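You operate a simulated robot arm through the tools that you are given. There is no shell and no other tool. Be economical: measure what you need, move in short steps, check, and stop when the job is done.

You run a simulated robot arm. Do the job below in one go: nothing can be reset, and whatever is moved stays where it is left.

Task
Zero the height gauge on the silver setting block.
Fine: block down in the orange nest, lug on the side of the yellow knob; plunger down first, then the white button; the carriage ends at the loading mark.

Only the result counts: the job must be done as asked and must still hold three seconds after the hand-in. Knocking over, shifting, dropping, spilling or breaking anything else fails it.

Robot
A 6-joint arm with a two-finger parallel gripper, fixed in place. Base frame: the origin is at the foot of the arm, x ahead of it, y to its left, z up. Readings come in m, rad, newtons and seconds.
With the tool pointing down near the work surface it reaches from about 0.24 to 0.64 m from the base axis. Its first joint turns from -1.152 to 1.152 rad. Payload 2.7 kg.
The tool frame sits at the grasp point between the pads (the TCP): z along the fingers, y along the line on which they close. The tips reach 0.023 m beyond it. The gripper opens to 0.094 m. The fingers are 0.038 m wide and 0.01 m thick; the gripper's body (0.054 by 0.096 m) begins 0.039 m behind the TCP.
Orientation is that of the tool frame in the base frame, as a unit quaternion [w, x, y, z]. With the fingers straight down and closing along the base's y, the tool's x points along the base's -x, its y along +y and its z along -z.

Tools
- The arm moves only by the tool jog_arm. Its arguments are lists of equal length, an entry for each row: "dr": the turn, a rotation vector about the tool's x, y, z in degrees, a list of three; "offset": the shift along the tool's x, y, z in m, a list of three; "grip": the closure, from 0 (fully open) to 1 (shut). In form: {"dr": [[ax, ay, az], ...], "offset": [[tx, ty, tz], ...], "grip": [grip, ...]}. A call has 1 to 20 rows; each row is the pose to reach, as a shift and turn from the pose commanded when the call began, along the tool's axes at that moment. Each row takes 0.2 s and may step no farther than 0.05 m and 0.15 rad from the row before; otherwise, or with a gripper value out of range, the whole call is refused. A pose out of reach is approached as far as the arm can. The call stops where the force on the tool passes 90 N (or 10 N more than at its start, if that is more) or the arm is blocked; 0.2 s more then pass. Each finger travels about 0.045 m/s and halts on what it meets, pressing with about 36 N; the grip force reading is that of the motor and also rises with nothing between the fingers. The clock runs only during rows and for 0.2 s after the last one: add rows that repeat a pose to give the fingers time. The reply holds the time, the measured pose of the TCP, the force on the tool along the base axes, the opening and the grip force, in the units named above and with some noise, and new pictures: "show" is both (left out), scene, wrist or none.
- Cameras (640 x 400 px; columns grow to the right, rows downward): "scene" is fixed at [0.074, -0.422, 1.4231]; the picture's right is [0.80, -0.59, 0.00], its down [-0.23, -0.32, -0.92] and it looks along [0.55, 0.74, -0.40] (base axes); focal length 350 px, centre (320, 200). "wrist" rides on the gripper at [0.086, 0.016, -0.074] in the tool frame; the picture's right is [-0.18, 0.98, 0.00], its down [-0.58, -0.11, -0.81] and it looks along [-0.79, -0.15, 0.59] (tool axes); focal length 243 px, centre (320, 200). There is no depth. A picture from a camera that has moved, and an enlarged one, comes with that camera's place and axes in the base frame and with its lens.
- enlarge(camera, box): a new picture of the part [left, top, right, bottom] of that camera's present view, enlarged. No time passes.
- sign_off(): hands the job in; it is judged then, once.

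Go step by step. Nothing tells you positions but the pictures and the camera data: compare them with the known pose of the tool, close in by small moves and look again before you grip or let go. The budget is 120 turns and 170 pictures, counting those below and the enlarged ones. Unless the task says otherwise, let go and move clear before handing in, and close with one line.

The tools are called after "Request:" as a command line: name --argument value ..., lists and objects as JSON in quotes. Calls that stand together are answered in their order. jog_arm: Moves the arm, as the interface text tells. Its arguments: {"type":"object","properties":{"dr":{"type":"array"},"offset":{"type":"array"},"grip":{"type":"array"},"show":{"type":"string","enum":["both","scene","wrist","none"]}},"required":["dr","offset","grip"]} The other tools are called the same way: enlarge (camera, box) takes an enlarged picture of a part of a camera's view; sign_off () hands the job in.

At the start:

```text
t: 0.0
tool_pos: [0.34, -0.1136, 1.2929]
tool_rot: [0.001, -0.001, 1.0, -0.002]
force: [-0.2, 0.1, 0.0]
grip_width: 0.0941
grip_force: 0.0
```

scene: 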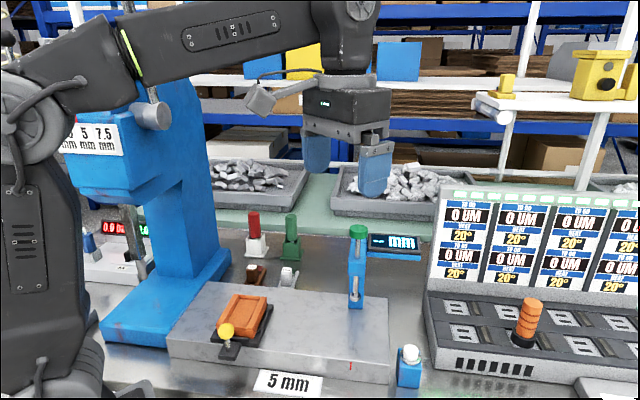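
wrist: 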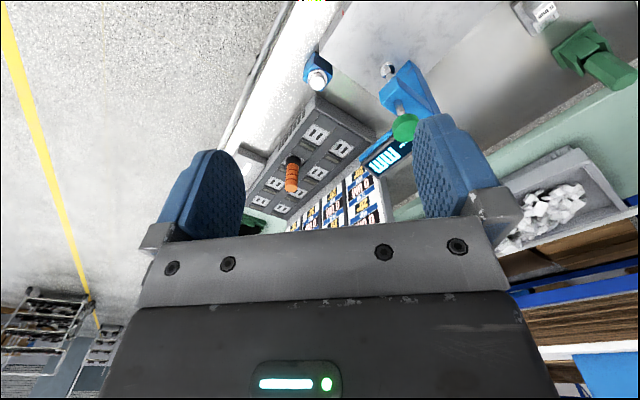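

I see a blue gauge stand with a granite plate, an orange nest with a yellow knob, a green-topped plunger and a blue box with a white button. I'll enlarge the parts before moving.

Request:
enlarge --camera "scene" --box '[160, 200, 440, 400]'

Request:
enlarge --camera "scene" --box '[60, 190, 320, 350]'

Request:
enlarge --camera "scene" --box '[320, 200, 440, 320]'

```text
2.00 times, centred on (300, 300) of scene
camera zoom: at [0.074, -0.422, 1.4231], right [0.8, -0.59, 0.0], down [-0.23, -0.32, -0.92], along [0.55, 0.74, -0.4], focal length 699 px, centre (360, 0)
```

zoom: 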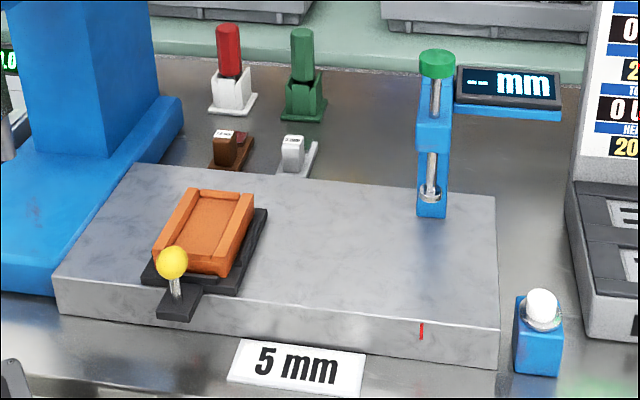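

```text
2.46 times, centred on (190, 270) of scene
camera zoom: at [0.074, -0.422, 1.4231], right [0.8, -0.59, 0.0], down [-0.23, -0.32, -0.92], along [0.55, 0.74, -0.4], focal length 861 px, centre (640, 28)
```

zoom: 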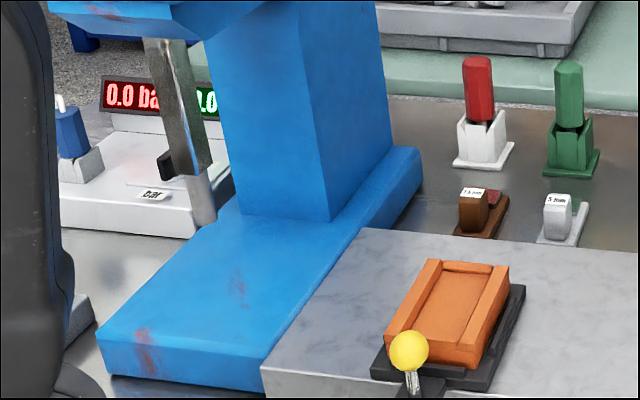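

```text
3.33 times, centred on (380, 260) of scene
camera zoom: at [0.074, -0.422, 1.4231], right [0.8, -0.59, 0.0], down [-0.23, -0.32, -0.92], along [0.55, 0.74, -0.4], focal length 1165 px, centre (120, 0)
```

zoom: 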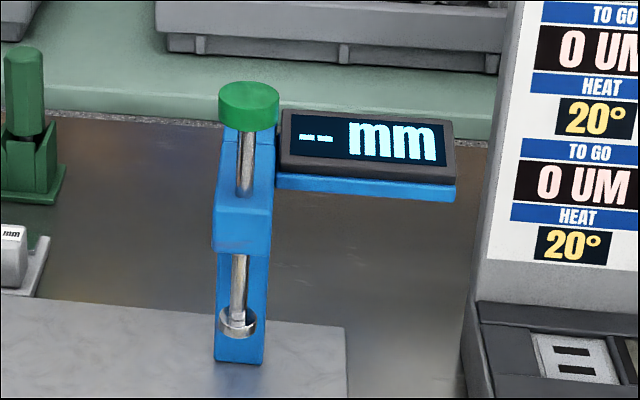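

The plate is turned about 45°, and the carriage slides from its left end towards the red mark below the plunger. I'll move over the block side with the wrist camera looking across the plate, high above everything.

Request:
jog_arm --dr '[[0, 0, -7.5], [0, 0, -15], [0, 0, -22.5], [0, 0, -30], [0, 0, -37.5], [0, 0, -45], [0, 0, -45]]' --offset '[[0.007, 0.038, 0.023], [0.013, 0.077, 0.047], [0.02, 0.115, 0.07], [0.027, 0.153, 0.093], [0.033, 0.192, 0.117], [0.04, 0.23, 0.14], [0.04, 0.23, 0.14]]' --grip '[0, 0, 0, 0, 0, 0, 0]'

```text
t: 1.6
tool_pos: [0.3002, 0.1174, 1.1519]
tool_rot: [0.0, -0.384, 0.923, -0.001]
force: [-0.7, 0.1, -0.3]
grip_width: 0.094
grip_force: 0.2
camera wrist: at [0.2275, 0.0658, 1.2273], right [-0.57, 0.82, 0.0], down [0.49, 0.34, 0.81], along [0.67, 0.46, -0.59], focal length 243 px, centre (320, 200)
```

scene: 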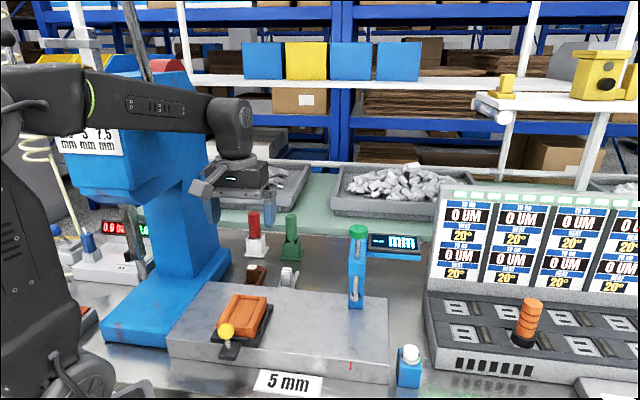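
wrist: 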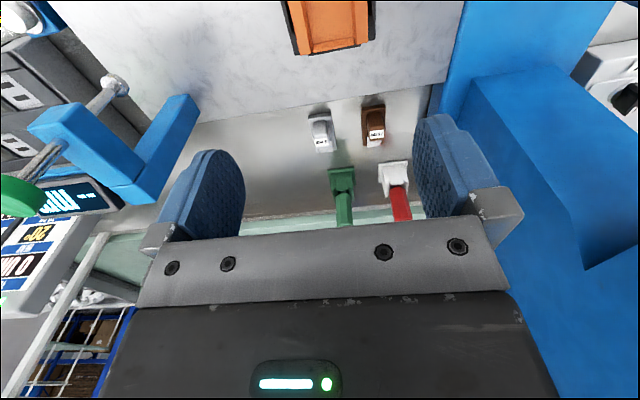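

The silver and brown blocks stand on little holders behind the plate, silver near (0.45, 0.22). I'll enlarge the wrist view of the block and nest.

Request:
enlarge --camera "wrist" --box '[270, 80, 430, 180]'

Request:
enlarge --camera "scene" --box '[200, 240, 320, 315]'

```text
4.00 times, centred on (350, 130) of wrist
camera zoom: at [0.2275, 0.0658, 1.2273], right [-0.57, 0.82, 0.0], down [0.49, 0.34, 0.81], along [0.67, 0.46, -0.59], focal length 970 px, centre (200, 480)
```

zoom: 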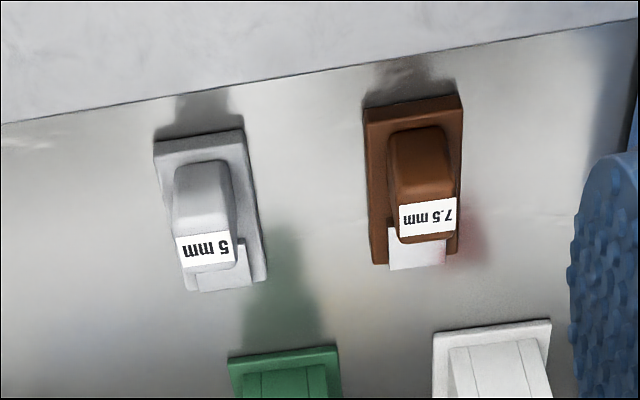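

```text
5.33 times, centred on (260, 278) of scene
camera zoom: at [0.074, -0.422, 1.4231], right [0.8, -0.59, 0.0], down [-0.23, -0.32, -0.92], along [0.55, 0.74, -0.4], focal length 1865 px, centre (640, -213)
```

zoom: 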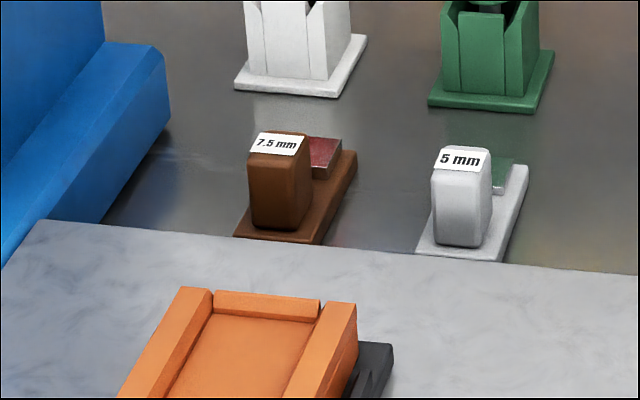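

The silver piece looks like a base with a handle and a small raised lug at its far end, aligned with the plate. I'll go closer to see its shape.

Request:
jog_arm --dr '[[0, 0, 0], [0, 0, 0], [0, 0, 0], [0, 0, 0], [0, 0, 0], [0, 0, 0]]' --offset '[[-0.028, -0.009, 0.029], [-0.055, -0.018, 0.059], [-0.083, -0.028, 0.088], [-0.11, -0.037, 0.118], [-0.138, -0.046, 0.147], [-0.138, -0.046, 0.147]]' --grip '[0, 0, 0, 0, 0, 0]' --show "wrist"

```text
t: 3.0
tool_pos: [0.43, 0.1835, 1.0046]
tool_rot: [0.001, -0.382, 0.924, -0.002]
force: [-0.8, -0.6, 0.5]
grip_width: 0.0942
grip_force: 0.1
camera wrist: at [0.3584, 0.1306, 1.0802], right [-0.57, 0.82, 0.0], down [0.49, 0.34, 0.81], along [0.67, 0.45, -0.59], focal length 243 px, centre (320, 200)
```

wrist: 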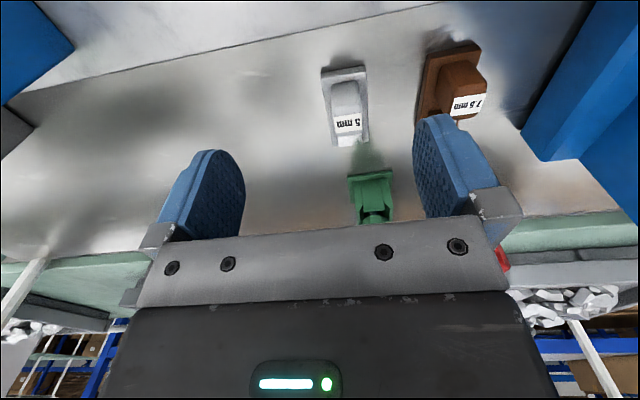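

Request:
enlarge --camera "wrist" --box '[300, 50, 400, 160]'

Request:
enlarge --camera "scene" --box '[260, 255, 310, 290]'

```text
3.64 times, centred on (350, 105) of wrist
camera zoom: at [0.3584, 0.1306, 1.0802], right [-0.57, 0.82, 0.0], down [0.49, 0.34, 0.81], along [0.67, 0.45, -0.59], focal length 882 px, centre (211, 546)
```

zoom: 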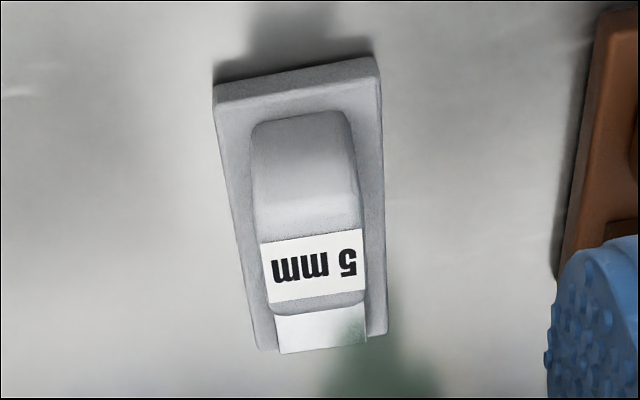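

```text
11.43 times, centred on (285, 272) of scene
camera zoom: at [0.074, -0.422, 1.4231], right [0.8, -0.59, 0.0], down [-0.23, -0.32, -0.92], along [0.55, 0.74, -0.4], focal length 3996 px, centre (720, -629)
```

zoom: 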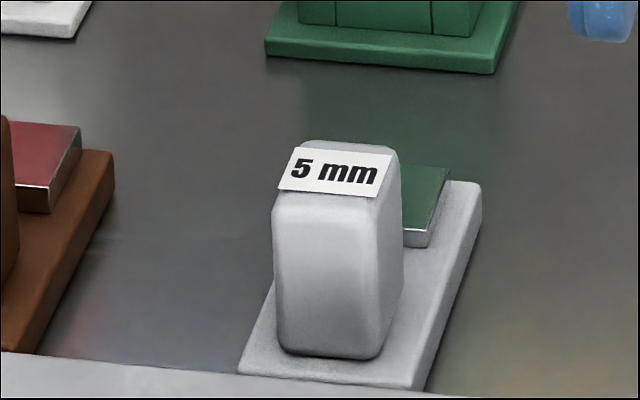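

The silver block is a 38 × 78 mm base with a tall lug at the near (knob-side) end and a polished 5 mm step behind it. It is therefore already oriented correctly. Next I'll inspect the nest.

Request:
jog_arm --dr '[[0, 0, 0], [0, 0, 0], [0, 0, 0], [0, 0, 0], [0, 0, 0]]' --offset '[[0.035, 0.015, -0.03], [0.07, 0.03, -0.03], [0.105, 0.045, -0.03], [0.14, 0.06, -0.03], [0.14, 0.06, -0.03]]' --grip '[0, 0, 0, 0, 0]' --show "wrist"

```text
t: 4.2
tool_pos: [0.2875, 0.1247, 1.0348]
tool_rot: [0.001, -0.382, 0.924, -0.002]
force: [1.2, -0.3, -0.1]
grip_width: 0.094
grip_force: 0.1
camera wrist: at [0.2161, 0.0743, 1.1103], right [-0.57, 0.82, 0.0], down [0.49, 0.34, 0.81], along [0.67, 0.45, -0.59], focal length 243 px, centre (320, 200)
```

wrist: 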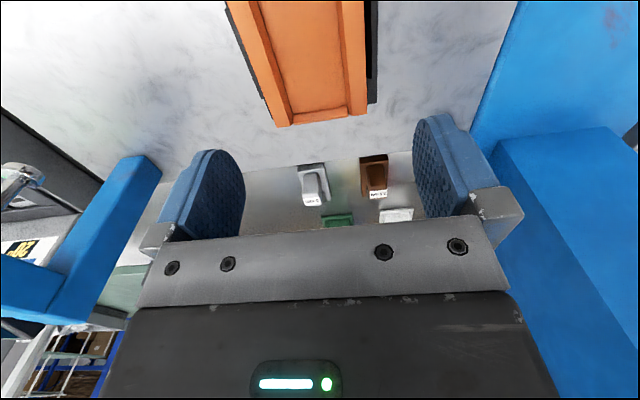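

The near end of the nest is out of view, so I'll back off a little.

Request:
jog_arm --dr '[[0, 0, 0], [0, 0, 0], [0, 0, 0]]' --offset '[[0.025, 0, -0.025], [0.05, 0, -0.05], [0.05, 0, -0.05]]' --grip '[0, 0, 0]' --show "wrist"

```text
t: 5.0
tool_pos: [0.2528, 0.0888, 1.0856]
tool_rot: [0.001, -0.384, 0.923, -0.002]
force: [-0.1, -0.8, 0.0]
grip_width: 0.094
grip_force: 0.0
camera wrist: at [0.1816, 0.0385, 1.161], right [-0.57, 0.82, 0.0], down [0.49, 0.34, 0.81], along [0.67, 0.45, -0.59], focal length 243 px, centre (320, 200)
```

wrist: 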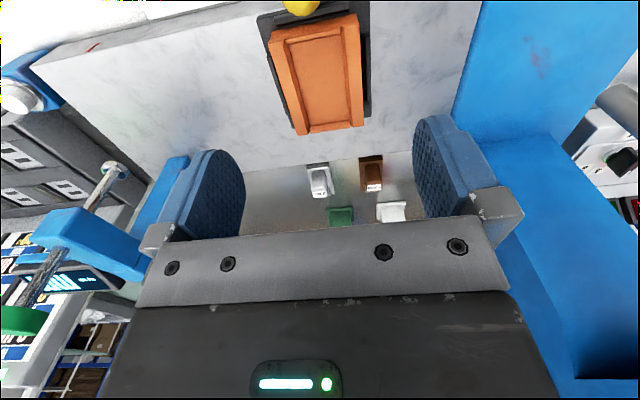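

Request:
enlarge --camera "wrist" --box '[210, 0, 420, 140]'

Request:
enlarge --camera "scene" --box '[190, 280, 290, 360]'

```text
2.86 times, centred on (315, 70) of wrist
camera zoom: at [0.1816, 0.0385, 1.161], right [-0.57, 0.82, 0.0], down [0.49, 0.34, 0.81], along [0.67, 0.45, -0.59], focal length 693 px, centre (334, 571)
```

zoom: 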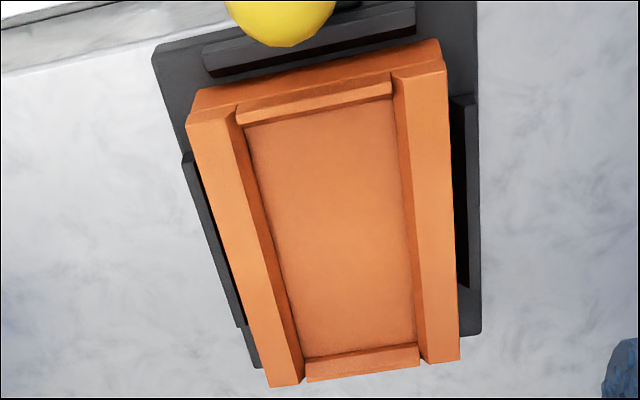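

```text
5.00 times, centred on (240, 320) of scene
camera zoom: at [0.0739, -0.422, 1.4231], right [0.8, -0.59, 0.0], down [-0.23, -0.32, -0.92], along [0.55, 0.74, -0.4], focal length 1748 px, centre (720, -400)
```

zoom: 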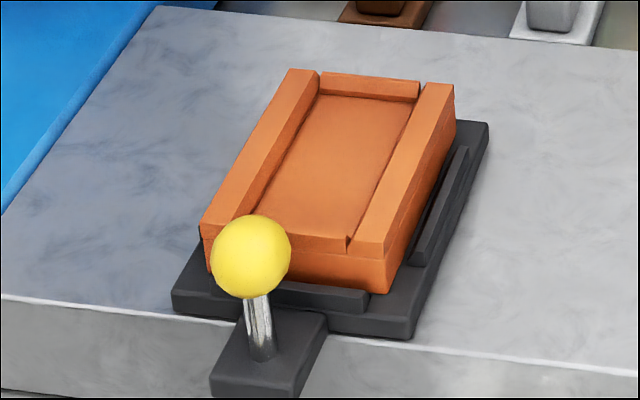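

The nest pocket measures about 40 × 80 mm, centred near e1 = 0.122, e2 = 0.269 in the plate's axes, with its floor at z ≈ 0.947. The lug sits near (0.4465, 0.2167). I'll go above it at z = 1.0 with the fingers partly closed.

Request:
jog_arm --dr '[[0, 0, 0], [0, 0, 0], [0, 0, 0], [0, 0, 0], [0, 0, 0], [0, 0, 0], [0, 0, 0]]' --offset '[[-0.038, -0.008, 0.014], [-0.076, -0.016, 0.029], [-0.114, -0.024, 0.043], [-0.152, -0.031, 0.057], [-0.19, -0.039, 0.072], [-0.2273, -0.0472, 0.086], [-0.2273, -0.0472, 0.086]]' --grip '[0.1, 0.2, 0.3, 0.35, 0.35, 0.35, 0.35]'

```text
t: 6.6
tool_pos: [0.4469, 0.2169, 1.0003]
tool_rot: [0.0, -0.383, 0.924, -0.002]
force: [0.8, 0.6, 0.0]
grip_width: 0.0611
grip_force: 0.0
camera wrist: at [0.376, 0.1664, 1.0748], right [-0.57, 0.82, 0.0], down [0.49, 0.34, 0.81], along [0.67, 0.45, -0.59], focal length 243 px, centre (320, 200)
```

scene: 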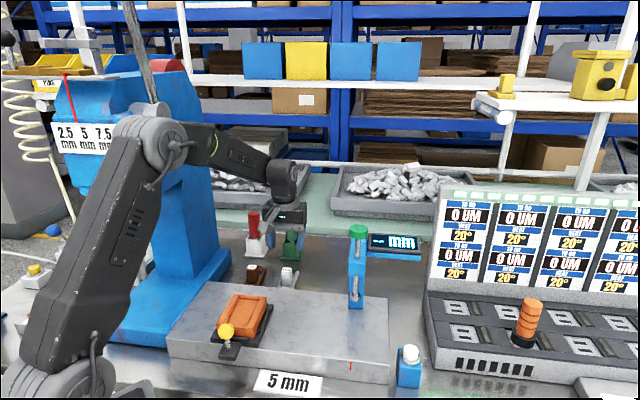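
wrist: 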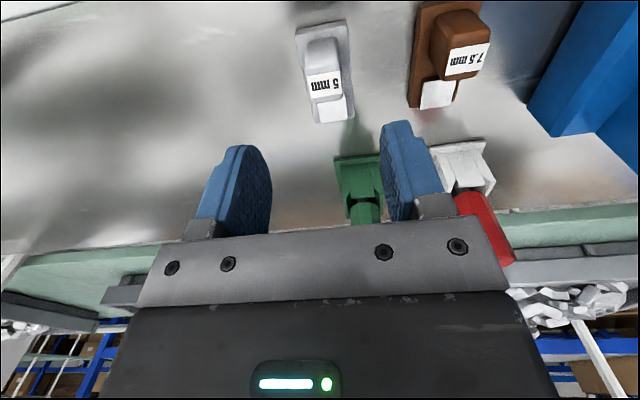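

The block lies under the fingers as expected. I'll enlarge once to refine the lateral centring before going down.

Request:
enlarge --camera "wrist" --box '[285, 10, 365, 130]'

```text
3.33 times, centred on (325, 70) of wrist
camera zoom: at [0.376, 0.1664, 1.0748], right [-0.57, 0.82, 0.0], down [0.49, 0.34, 0.81], along [0.67, 0.45, -0.59], focal length 809 px, centre (303, 633)
```

zoom: 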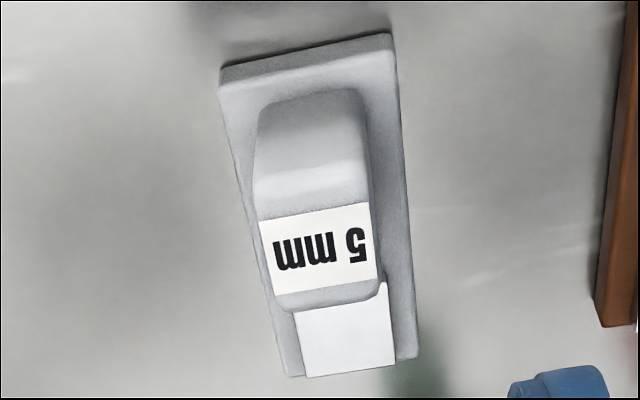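

The centring is within 2 mm. I'll descend to z = 0.902 with a small correction and check.

Request:
jog_arm --dr '[[0, 0, 0], [0, 0, 0], [0, 0, 0], [0, 0, 0], [0, 0, 0]]' --offset '[[0.0015, 0.001, 0.035], [0.0015, 0.001, 0.065], [0.0015, 0.001, 0.085], [0.0015, 0.001, 0.097], [0.0015, 0.001, 0.097]]' --grip '[0.35, 0.35, 0.35, 0.35, 0.35]'

Request:
enlarge --camera "scene" --box '[250, 220, 330, 300]'

```text
t: 7.8
tool_pos: [0.4449, 0.2155, 0.9009]
tool_rot: [0.001, -0.383, 0.924, -0.002]
force: [-0.5, -0.1, 0.0]
grip_width: 0.061
grip_force: 0.0
camera wrist: at [0.3736, 0.1646, 0.9771], right [-0.57, 0.82, 0.0], down [0.49, 0.34, 0.81], along [0.67, 0.45, -0.59], focal length 243 px, centre (320, 200)
```

scene: 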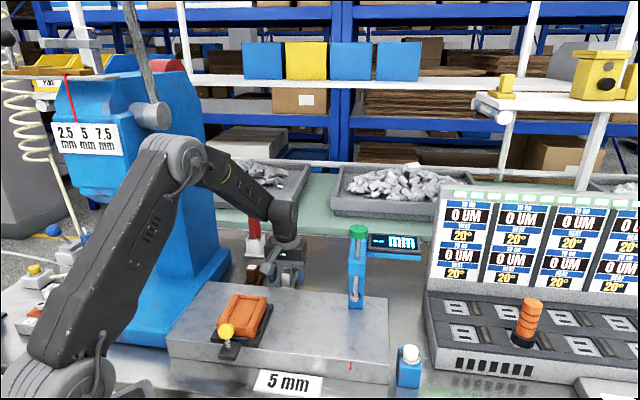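
wrist: 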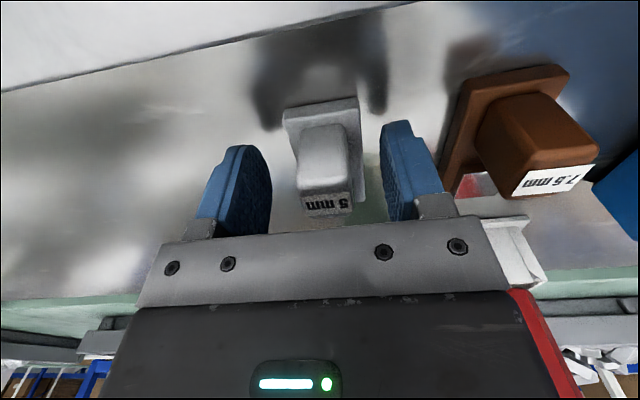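

```text
5.00 times, centred on (290, 260) of scene
camera zoom: at [0.074, -0.422, 1.4231], right [0.8, -0.59, 0.0], down [-0.23, -0.32, -0.92], along [0.55, 0.74, -0.4], focal length 1748 px, centre (470, -100)
```

zoom: 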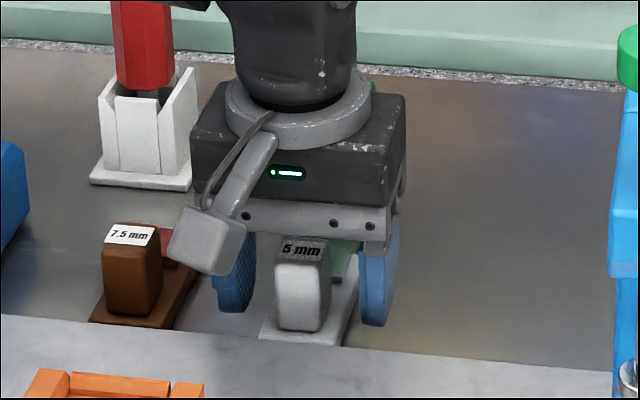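

The fingers straddle the lug. I'll close on it, then lift slightly.

Request:
jog_arm --dr '[[0, 0, 0], [0, 0, 0], [0, 0, 0], [0, 0, 0], [0, 0, 0], [0, 0, -0.1], [0, 0, -0.1]]' --offset '[[0, 0, 0], [0, 0, 0], [0, 0, 0], [0, 0, 0], [0, 0, 0], [0, 0, -0.02], [0, 0, -0.04]]' --grip '[1, 1, 1, 1, 1, 1, 1]'

Request:
enlarge --camera "scene" --box '[250, 220, 330, 300]'

```text
t: 9.4
tool_pos: [0.4464, 0.2173, 0.9412]
tool_rot: [0.0, -0.384, 0.923, -0.002]
force: [0.0, -1.0, -2.0]
grip_width: 0.0237
grip_force: 36.2
camera wrist: at [0.3739, 0.1646, 1.0174], right [-0.57, 0.82, 0.0], down [0.49, 0.34, 0.81], along [0.66, 0.46, -0.59], focal length 243 px, centre (320, 200)
```

scene: 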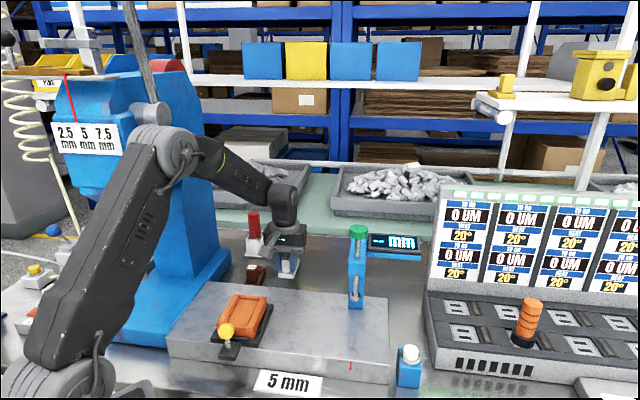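
wrist: 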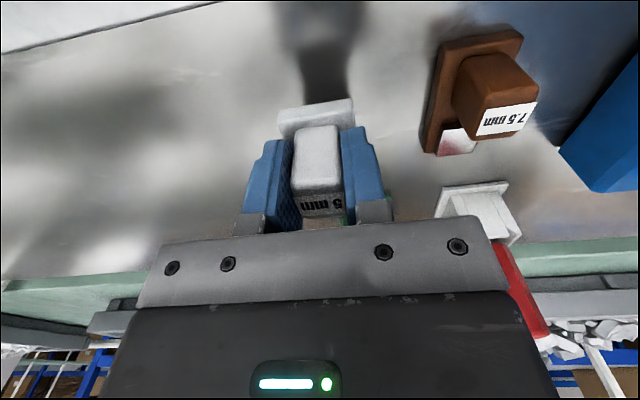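

```text
5.00 times, centred on (290, 260) of scene
camera zoom: at [0.074, -0.422, 1.4231], right [0.8, -0.59, 0.0], down [-0.23, -0.32, -0.92], along [0.55, 0.74, -0.4], focal length 1748 px, centre (470, -100)
```

zoom: 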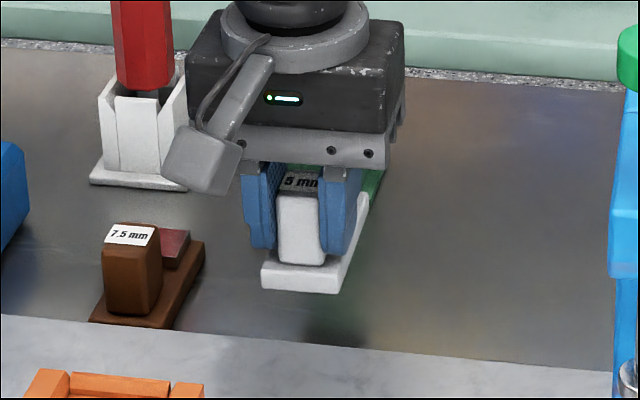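

The block is held firmly and level. I'll lift and carry it above the nest, leaving about 4 cm of clearance.

Request:
jog_arm --dr '[[0, 0, 0], [0, 0, 0], [0, 0, 0], [0, 0, 0], [0, 0, 0], [0, 0, 0], [0, 0, 0], [0, 0, 0], [0, 0, 0]]' --offset '[[0, 0, -0.04], [0, 0, -0.08], [0.04, 0.007, -0.099], [0.08, 0.014, -0.099], [0.12, 0.021, -0.099], [0.16, 0.029, -0.099], [0.195, 0.035, -0.099], [0.2222, 0.0402, -0.099], [0.2222, 0.0402, -0.099]]' --grip '[1, 1, 1, 1, 1, 1, 1, 1, 1]'

Request:
enlarge --camera "scene" --box '[190, 240, 290, 340]'

Request:
enlarge --camera "wrist" --box '[220, 0, 420, 150]'

```text
t: 11.4
tool_pos: [0.2609, 0.0871, 1.0407]
tool_rot: [0.001, -0.384, 0.923, -0.001]
force: [-0.5, -0.7, -2.5]
grip_width: 0.0238
grip_force: 36.0
camera wrist: at [0.1888, 0.0364, 1.1172], right [-0.57, 0.82, 0.0], down [0.49, 0.34, 0.81], along [0.67, 0.46, -0.59], focal length 243 px, centre (320, 200)
```

scene: 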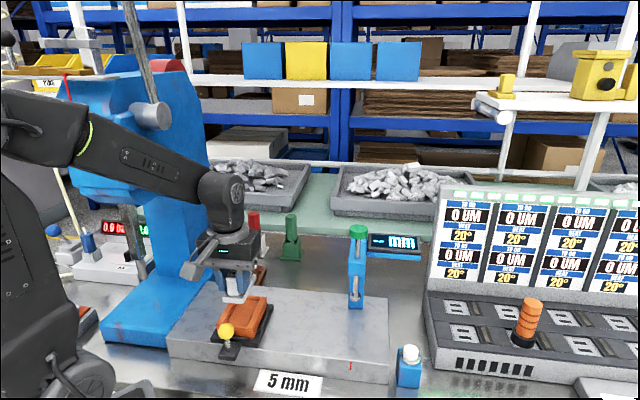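
wrist: 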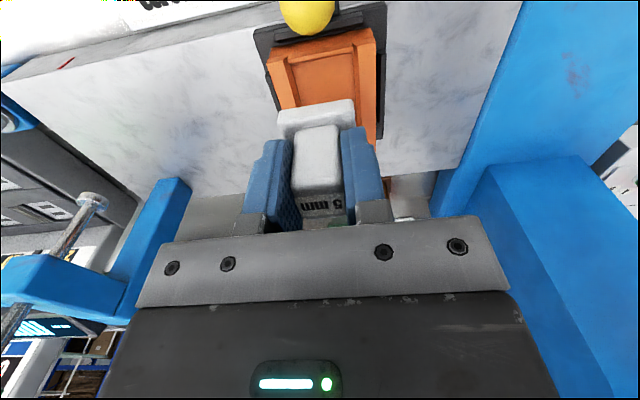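

```text
4.00 times, centred on (240, 290) of scene
camera zoom: at [0.074, -0.422, 1.4231], right [0.8, -0.59, 0.0], down [-0.23, -0.32, -0.92], along [0.55, 0.74, -0.4], focal length 1398 px, centre (640, -160)
```

zoom: 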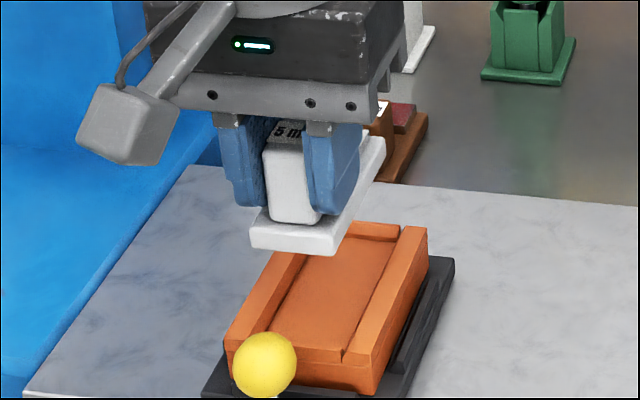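

```text
2.67 times, centred on (320, 75) of wrist
camera zoom: at [0.1888, 0.0364, 1.1172], right [-0.57, 0.82, 0.0], down [0.49, 0.34, 0.81], along [0.67, 0.46, -0.59], focal length 647 px, centre (320, 533)
```

zoom: 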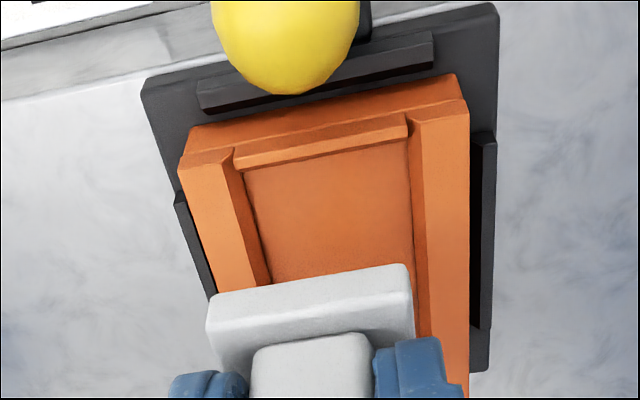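

The block is roughly over the pocket. I'll lower it until it is just above the walls and compare again.

Request:
jog_arm --dr '[[0, 0, 0], [0, 0, 0], [0, 0, 0]]' --offset '[[0, 0, 0.017], [0, 0, 0.033], [0, 0, 0.033]]' --grip '[1, 1, 1]' --show "none"

Request:
enlarge --camera "scene" --box '[200, 270, 280, 350]'

Request:
enlarge --camera "wrist" --box '[250, 0, 410, 140]'

```text
t: 12.2
tool_pos: [0.2605, 0.0874, 1.0072]
tool_rot: [0.001, -0.384, 0.923, -0.002]
force: [-0.3, -0.1, -2.2]
grip_width: 0.0238
grip_force: 36.0
```

```text
5.00 times, centred on (240, 310) of scene
camera zoom: at [0.074, -0.422, 1.4231], right [0.8, -0.59, 0.0], down [-0.23, -0.32, -0.92], along [0.55, 0.74, -0.4], focal length 1748 px, centre (720, -350)
```

zoom: 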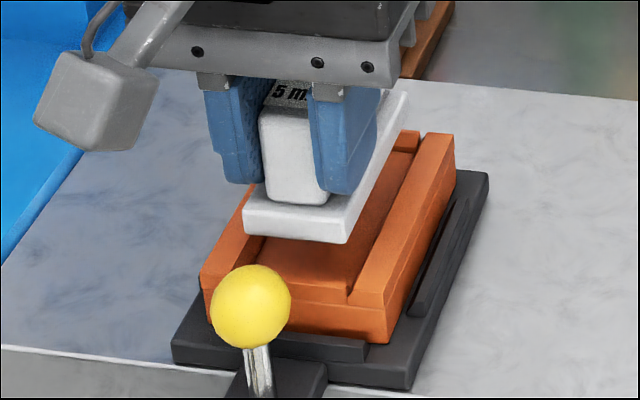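

```text
2.86 times, centred on (330, 70) of wrist
camera zoom: at [0.1887, 0.036, 1.0835], right [-0.57, 0.82, 0.0], down [0.49, 0.34, 0.81], along [0.67, 0.46, -0.59], focal length 693 px, centre (291, 571)
```

zoom: 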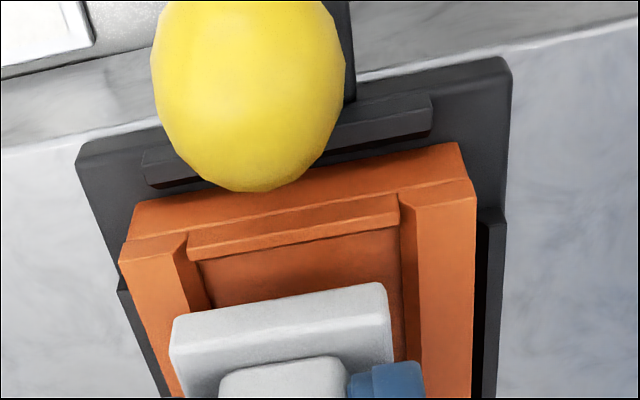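

Triangulating with corrected camera axes puts the block bottom at z ≈ 0.975, with about a millimetre of uncertainty sideways. I'll take tighter enlargements to compare block and pocket directly.

Request:
enlarge --camera "scene" --box '[220, 290, 270, 330]'

Request:
enlarge --camera "wrist" --box '[270, 60, 380, 140]'

```text
10.00 times, centred on (245, 310) of scene
camera zoom: at [0.074, -0.422, 1.4231], right [0.8, -0.59, 0.0], down [-0.23, -0.32, -0.92], along [0.55, 0.74, -0.4], focal length 3496 px, centre (1070, -900)
```

zoom: 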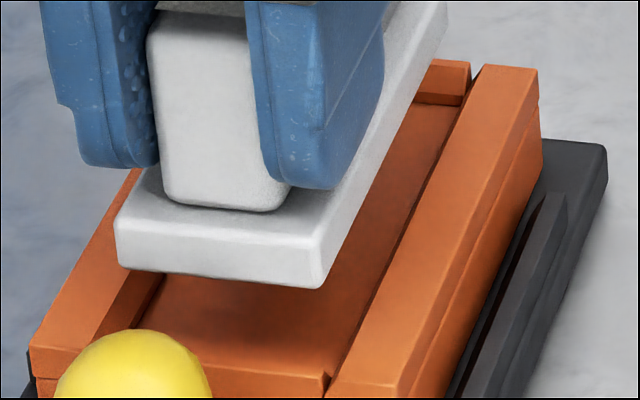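

```text
5.00 times, centred on (325, 100) of wrist
camera zoom: at [0.1887, 0.036, 1.0835], right [-0.57, 0.82, 0.0], down [0.49, 0.34, 0.81], along [0.67, 0.46, -0.59], focal length 1213 px, centre (295, 700)
```

zoom: 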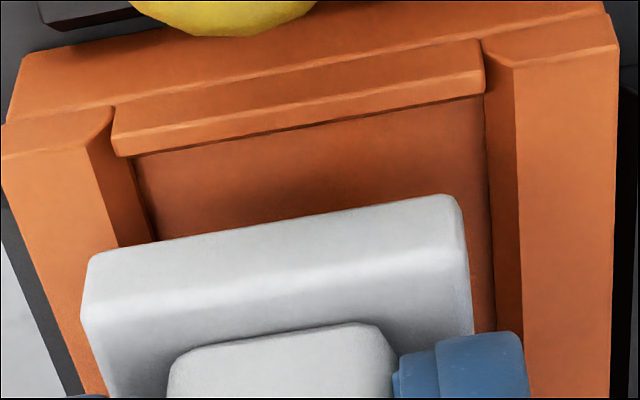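

The block needs about −3 mm along the slide and +3.5 mm away from the knob. I'll shift it and lower it to just at the wall tops, then look again.

Request:
jog_arm --dr '[[0, 0, 0], [0, 0, 0], [0, 0, 0]]' --offset '[[-0.0035, 0.0032, 0], [-0.0035, 0.0032, 0.014], [-0.0035, 0.0032, 0.014]]' --grip '[1, 1, 1]' --show "none"

Request:
enlarge --camera "scene" --box '[220, 290, 270, 330]'

Request:
enlarge --camera "wrist" --box '[270, 60, 380, 140]'

```text
t: 13.0
tool_pos: [0.261, 0.0916, 0.9939]
tool_rot: [0.001, -0.384, 0.923, -0.001]
force: [0.6, 0.5, -2.3]
grip_width: 0.0236
grip_force: 36.3
```

```text
10.00 times, centred on (245, 310) of scene
camera zoom: at [0.074, -0.422, 1.4231], right [0.8, -0.59, 0.0], down [-0.23, -0.32, -0.92], along [0.55, 0.74, -0.4], focal length 3496 px, centre (1070, -900)
```

zoom: 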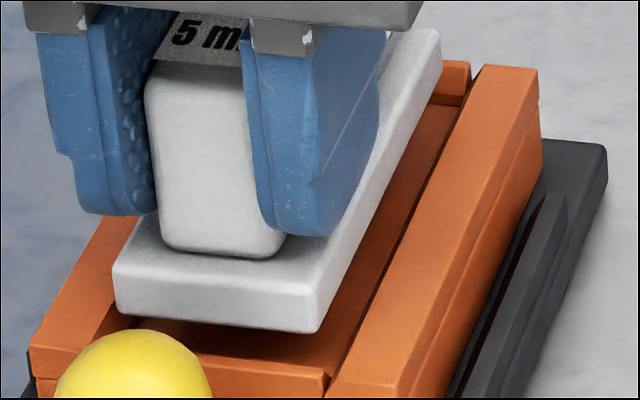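

```text
5.00 times, centred on (325, 100) of wrist
camera zoom: at [0.1887, 0.0407, 1.0693], right [-0.57, 0.82, 0.0], down [0.49, 0.34, 0.81], along [0.67, 0.46, -0.59], focal length 1213 px, centre (295, 700)
```

zoom: 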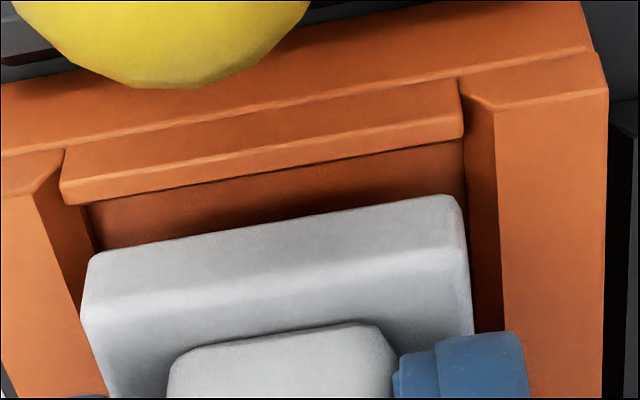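

The block is centred over the pocket within about half a millimetre. I'll lower it gently into the pocket.

Request:
jog_arm --dr '[[0, 0, 0], [0, 0, 0], [0, 0, 0], [0, 0, 0]]' --offset '[[0, 0, 0.003], [0, 0, 0.006], [0, 0, 0.0085], [0, 0, 0.0085]]' --grip '[1, 1, 1, 1]' --show "none"

Request:
enlarge --camera "scene" --box '[220, 290, 270, 330]'

Request:
enlarge --camera "wrist" --box '[270, 60, 380, 140]'

```text
t: 14.0
tool_pos: [0.2614, 0.0928, 0.9844]
tool_rot: [0.001, -0.384, 0.923, -0.001]
force: [1.4, 0.4, -0.2]
grip_width: 0.0236
grip_force: 36.4
```

```text
10.00 times, centred on (245, 310) of scene
camera zoom: at [0.074, -0.422, 1.4231], right [0.8, -0.59, 0.0], down [-0.23, -0.32, -0.92], along [0.55, 0.74, -0.4], focal length 3496 px, centre (1070, -900)
```

zoom: 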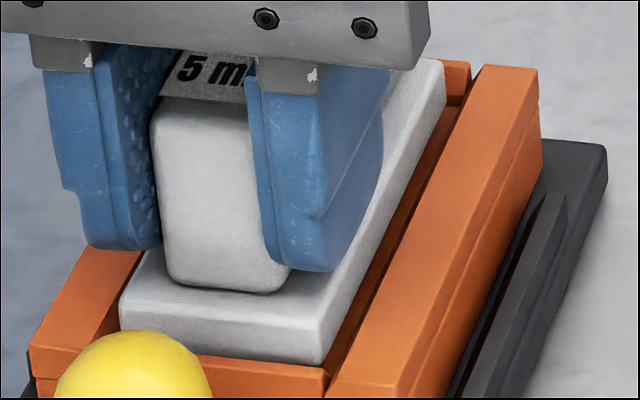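

```text
5.00 times, centred on (325, 100) of wrist
camera zoom: at [0.189, 0.0409, 1.0607], right [-0.57, 0.82, 0.0], down [0.48, 0.34, 0.81], along [0.67, 0.46, -0.59], focal length 1213 px, centre (295, 700)
```

zoom: 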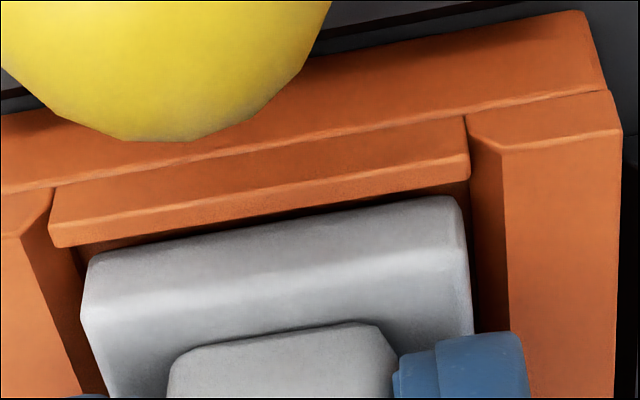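

It is entering the pocket and beginning to touch. I'll lower a few more millimetres gently.

Request:
jog_arm --dr '[[0, 0, 0], [0, 0, 0], [0, 0, 0]]' --offset '[[0, 0, 0.001], [0, 0, 0.002], [0, 0, 0.002]]' --grip '[1, 1, 1]' --show "none"

Request:
enlarge --camera "wrist" --box '[250, 30, 410, 130]'

```text
t: 14.8
tool_pos: [0.2605, 0.0913, 0.9825]
tool_rot: [0.001, -0.384, 0.923, -0.001]
force: [-0.2, -0.1, -1.4]
grip_width: 0.0237
grip_force: 35.5
```

```text
4.00 times, centred on (330, 80) of wrist
camera zoom: at [0.189, 0.041, 1.0587], right [-0.57, 0.82, 0.0], down [0.49, 0.34, 0.81], along [0.67, 0.46, -0.59], focal length 970 px, centre (280, 680)
```

zoom: 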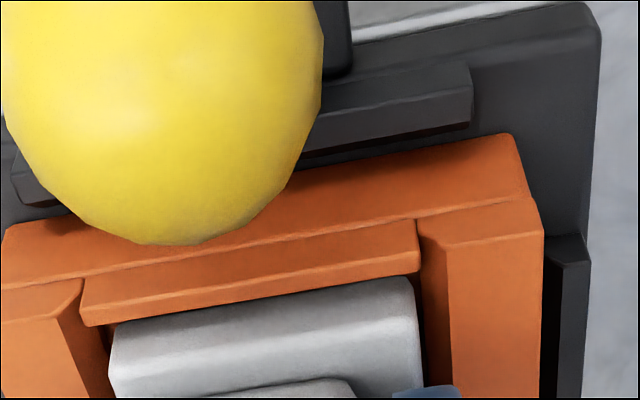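

Still no firm contact, so I'll continue down a little.

Request:
jog_arm --dr '[[0, 0, 0], [0, 0, 0], [0, 0, 0], [0, 0, 0]]' --offset '[[0, 0, 0.001], [0, 0, 0.002], [0, 0, 0.003], [0, 0, 0.003]]' --grip '[1, 1, 1, 1]' --show "none"

Request:
enlarge --camera "scene" --box '[220, 290, 270, 330]'

```text
t: 15.8
tool_pos: [0.2619, 0.0916, 0.981]
tool_rot: [0.001, -0.384, 0.923, -0.002]
force: [-6.5, -3.9, 25.3]
grip_width: 0.0234
grip_force: 35.9
```

```text
10.00 times, centred on (245, 310) of scene
camera zoom: at [0.0736, -0.4222, 1.423], right [0.8, -0.59, 0.0], down [-0.23, -0.32, -0.92], along [0.55, 0.74, -0.4], focal length 3496 px, centre (1070, -900)
```

zoom: 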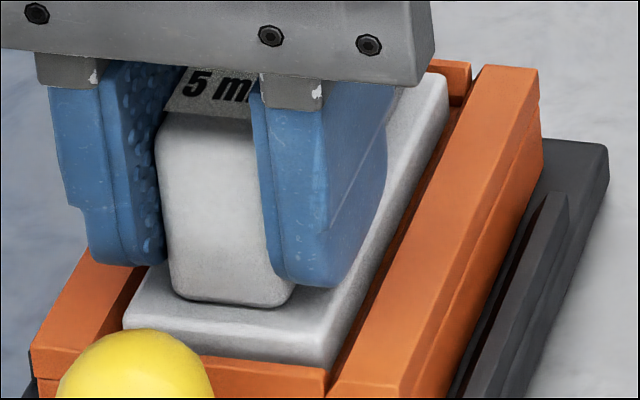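

The block is seated, with 25 N pressing down. I'll unload to zero force, open slightly, and rise straight up.

Request:
jog_arm --dr '[[0, 0, 0], [0, 0, 0], [0, 0, 0], [0, 0, 0], [0, 0, 0]]' --offset '[[0, 0, -0.001], [0, 0, -0.001], [0, 0, -0.001], [0, 0, -0.001], [0, 0, -0.001]]' --grip '[1, 0.66, 0.66, 0.66, 0.66]' --show "none"

Request:
enlarge --camera "scene" --box '[220, 290, 270, 330]'

```text
t: 17.0
tool_pos: [0.2602, 0.0922, 0.9807]
tool_rot: [0.001, -0.384, 0.923, -0.002]
force: [0.7, 0.5, -0.2]
grip_width: 0.0318
grip_force: 0.1
```

```text
10.00 times, centred on (245, 310) of scene
camera zoom: at [0.074, -0.422, 1.4231], right [0.8, -0.59, 0.0], down [-0.23, -0.32, -0.92], along [0.55, 0.74, -0.4], focal length 3496 px, centre (1070, -900)
```

zoom: 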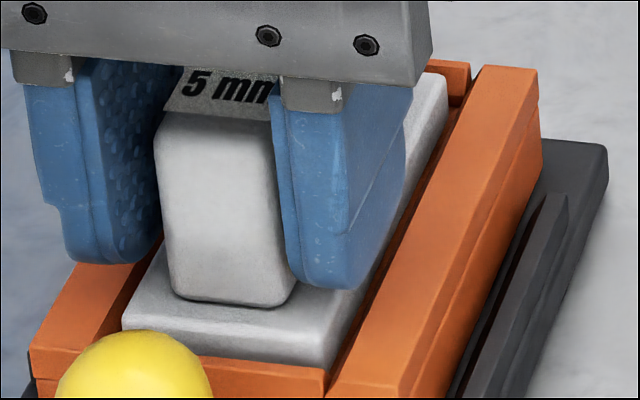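

Released cleanly. I'll rise straight up and back off slightly to view the seated block.

Request:
jog_arm --dr '[[0, 0, 0], [0, 0, 0], [0, 0, 0], [0, 0, 0], [0, 0, 0]]' --offset '[[0, 0, -0.03], [0, 0, -0.06], [0, 0, -0.09], [-0.01, -0.03, -0.12], [-0.01, -0.03, -0.12]]' --grip '[0.66, 0.66, 0.66, 0.66, 0.66]'

Request:
enlarge --camera "scene" --box '[210, 285, 280, 345]'

Request:
enlarge --camera "wrist" --box '[220, 0, 420, 130]'

```text
t: 18.2
tool_pos: [0.288, 0.0772, 1.1022]
tool_rot: [0.0, -0.384, 0.923, -0.002]
force: [-0.3, 0.5, 0.3]
grip_width: 0.0321
grip_force: 0.0
camera wrist: at [0.2164, 0.027, 1.1774], right [-0.57, 0.82, 0.0], down [0.49, 0.34, 0.81], along [0.66, 0.46, -0.59], focal length 243 px, centre (320, 200)
```

scene: 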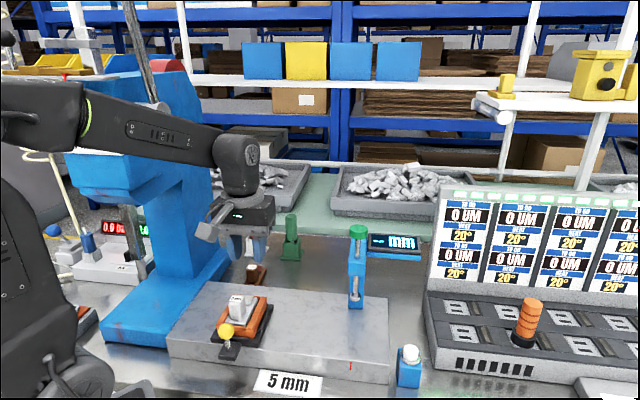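
wrist: 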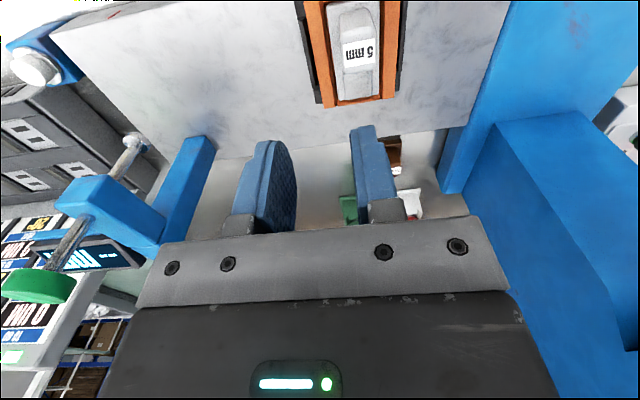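

```text
6.67 times, centred on (245, 315) of scene
camera zoom: at [0.074, -0.422, 1.4231], right [0.8, -0.59, 0.0], down [-0.23, -0.32, -0.92], along [0.55, 0.74, -0.4], focal length 2331 px, centre (820, -567)
```

zoom: 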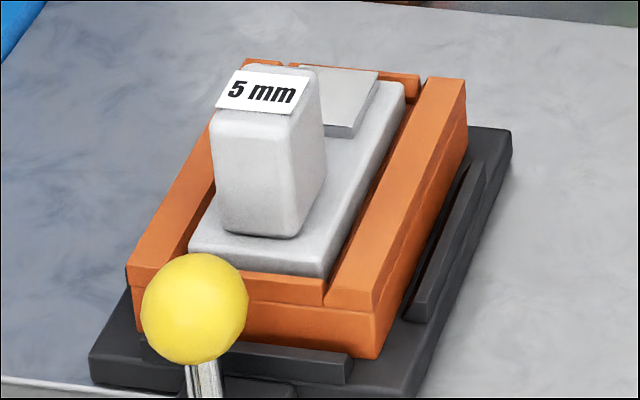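

```text
3.08 times, centred on (320, 65) of wrist
camera zoom: at [0.2164, 0.027, 1.1774], right [-0.57, 0.82, 0.0], down [0.49, 0.34, 0.81], along [0.66, 0.46, -0.59], focal length 746 px, centre (320, 615)
```

zoom: 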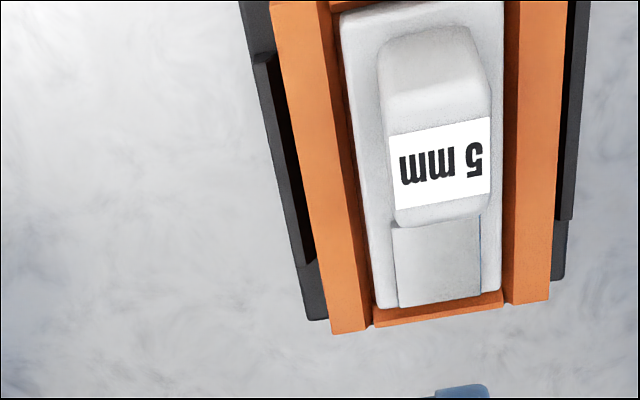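

The block sits flat between the lips with the lug at the knob end. Next I'll go to the knob at about (0.221, 0.052, 0.975) and hover above it with moderate opening.

Request:
jog_arm --dr '[[0, 0, 0], [0, 0, 0], [0, 0, 0], [0, 0, 0]]' --offset '[[0.03, 0.016, 0.01], [0.0562, 0.0296, 0.03], [0.0562, 0.0296, 0.065], [0.0562, 0.0296, 0.065]]' --grip '[0.45, 0.4, 0.4, 0.4]'

Request:
enlarge --camera "scene" --box '[190, 250, 290, 350]'

```text
t: 19.2
tool_pos: [0.2291, 0.0583, 1.0344]
tool_rot: [0.001, -0.384, 0.923, -0.001]
force: [-0.5, 0.1, -0.2]
grip_width: 0.0565
grip_force: 0.0
camera wrist: at [0.1566, 0.0075, 1.1117], right [-0.57, 0.82, 0.0], down [0.49, 0.34, 0.81], along [0.67, 0.46, -0.59], focal length 243 px, centre (320, 200)
```

scene: 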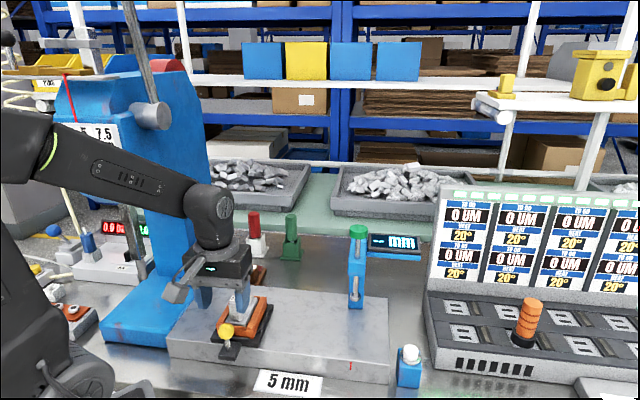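
wrist: 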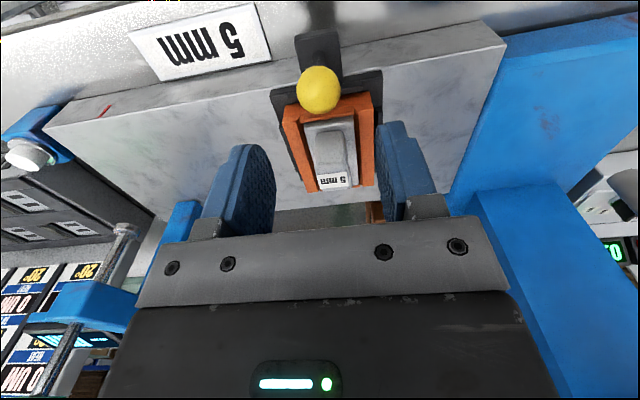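

```text
4.00 times, centred on (240, 300) of scene
camera zoom: at [0.074, -0.422, 1.4231], right [0.8, -0.59, 0.0], down [-0.23, -0.32, -0.92], along [0.55, 0.74, -0.4], focal length 1398 px, centre (640, -200)
```

zoom: 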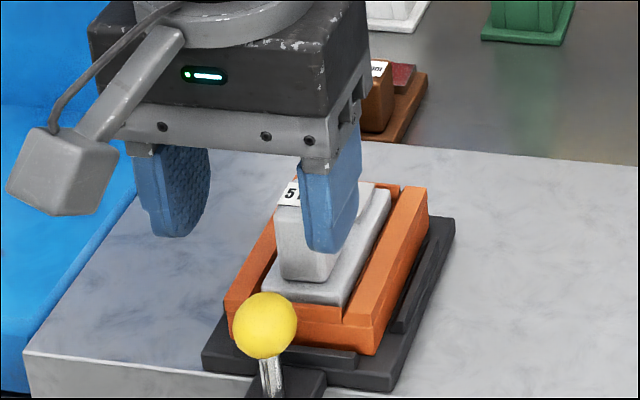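

The fingers straddle the knob in line with it. I'll descend around it.

Request:
jog_arm --dr '[[0, 0, 0], [0, 0, 0], [0, 0, 0]]' --offset '[[0.004, 0, 0.026], [0.004, 0, 0.053], [0.004, 0, 0.053]]' --grip '[0.4, 0.4, 0.4]' --show "wrist"

Request:
enlarge --camera "scene" --box '[190, 270, 290, 370]'

```text
t: 20.0
tool_pos: [0.2264, 0.0554, 0.9826]
tool_rot: [0.001, -0.384, 0.923, -0.001]
force: [-0.2, 0.6, -0.2]
grip_width: 0.0566
grip_force: 0.0
camera wrist: at [0.1539, 0.0048, 1.0589], right [-0.57, 0.82, 0.0], down [0.49, 0.34, 0.81], along [0.67, 0.46, -0.59], focal length 243 px, centre (320, 200)
```

wrist: 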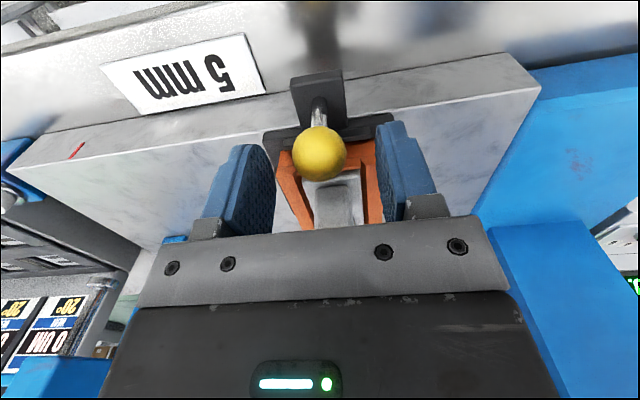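

```text
4.00 times, centred on (240, 320) of scene
camera zoom: at [0.074, -0.422, 1.4231], right [0.8, -0.59, 0.0], down [-0.23, -0.32, -0.92], along [0.55, 0.74, -0.4], focal length 1398 px, centre (640, -280)
```

zoom: 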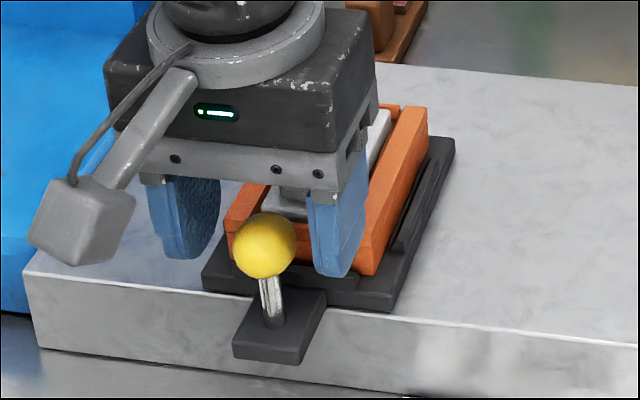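

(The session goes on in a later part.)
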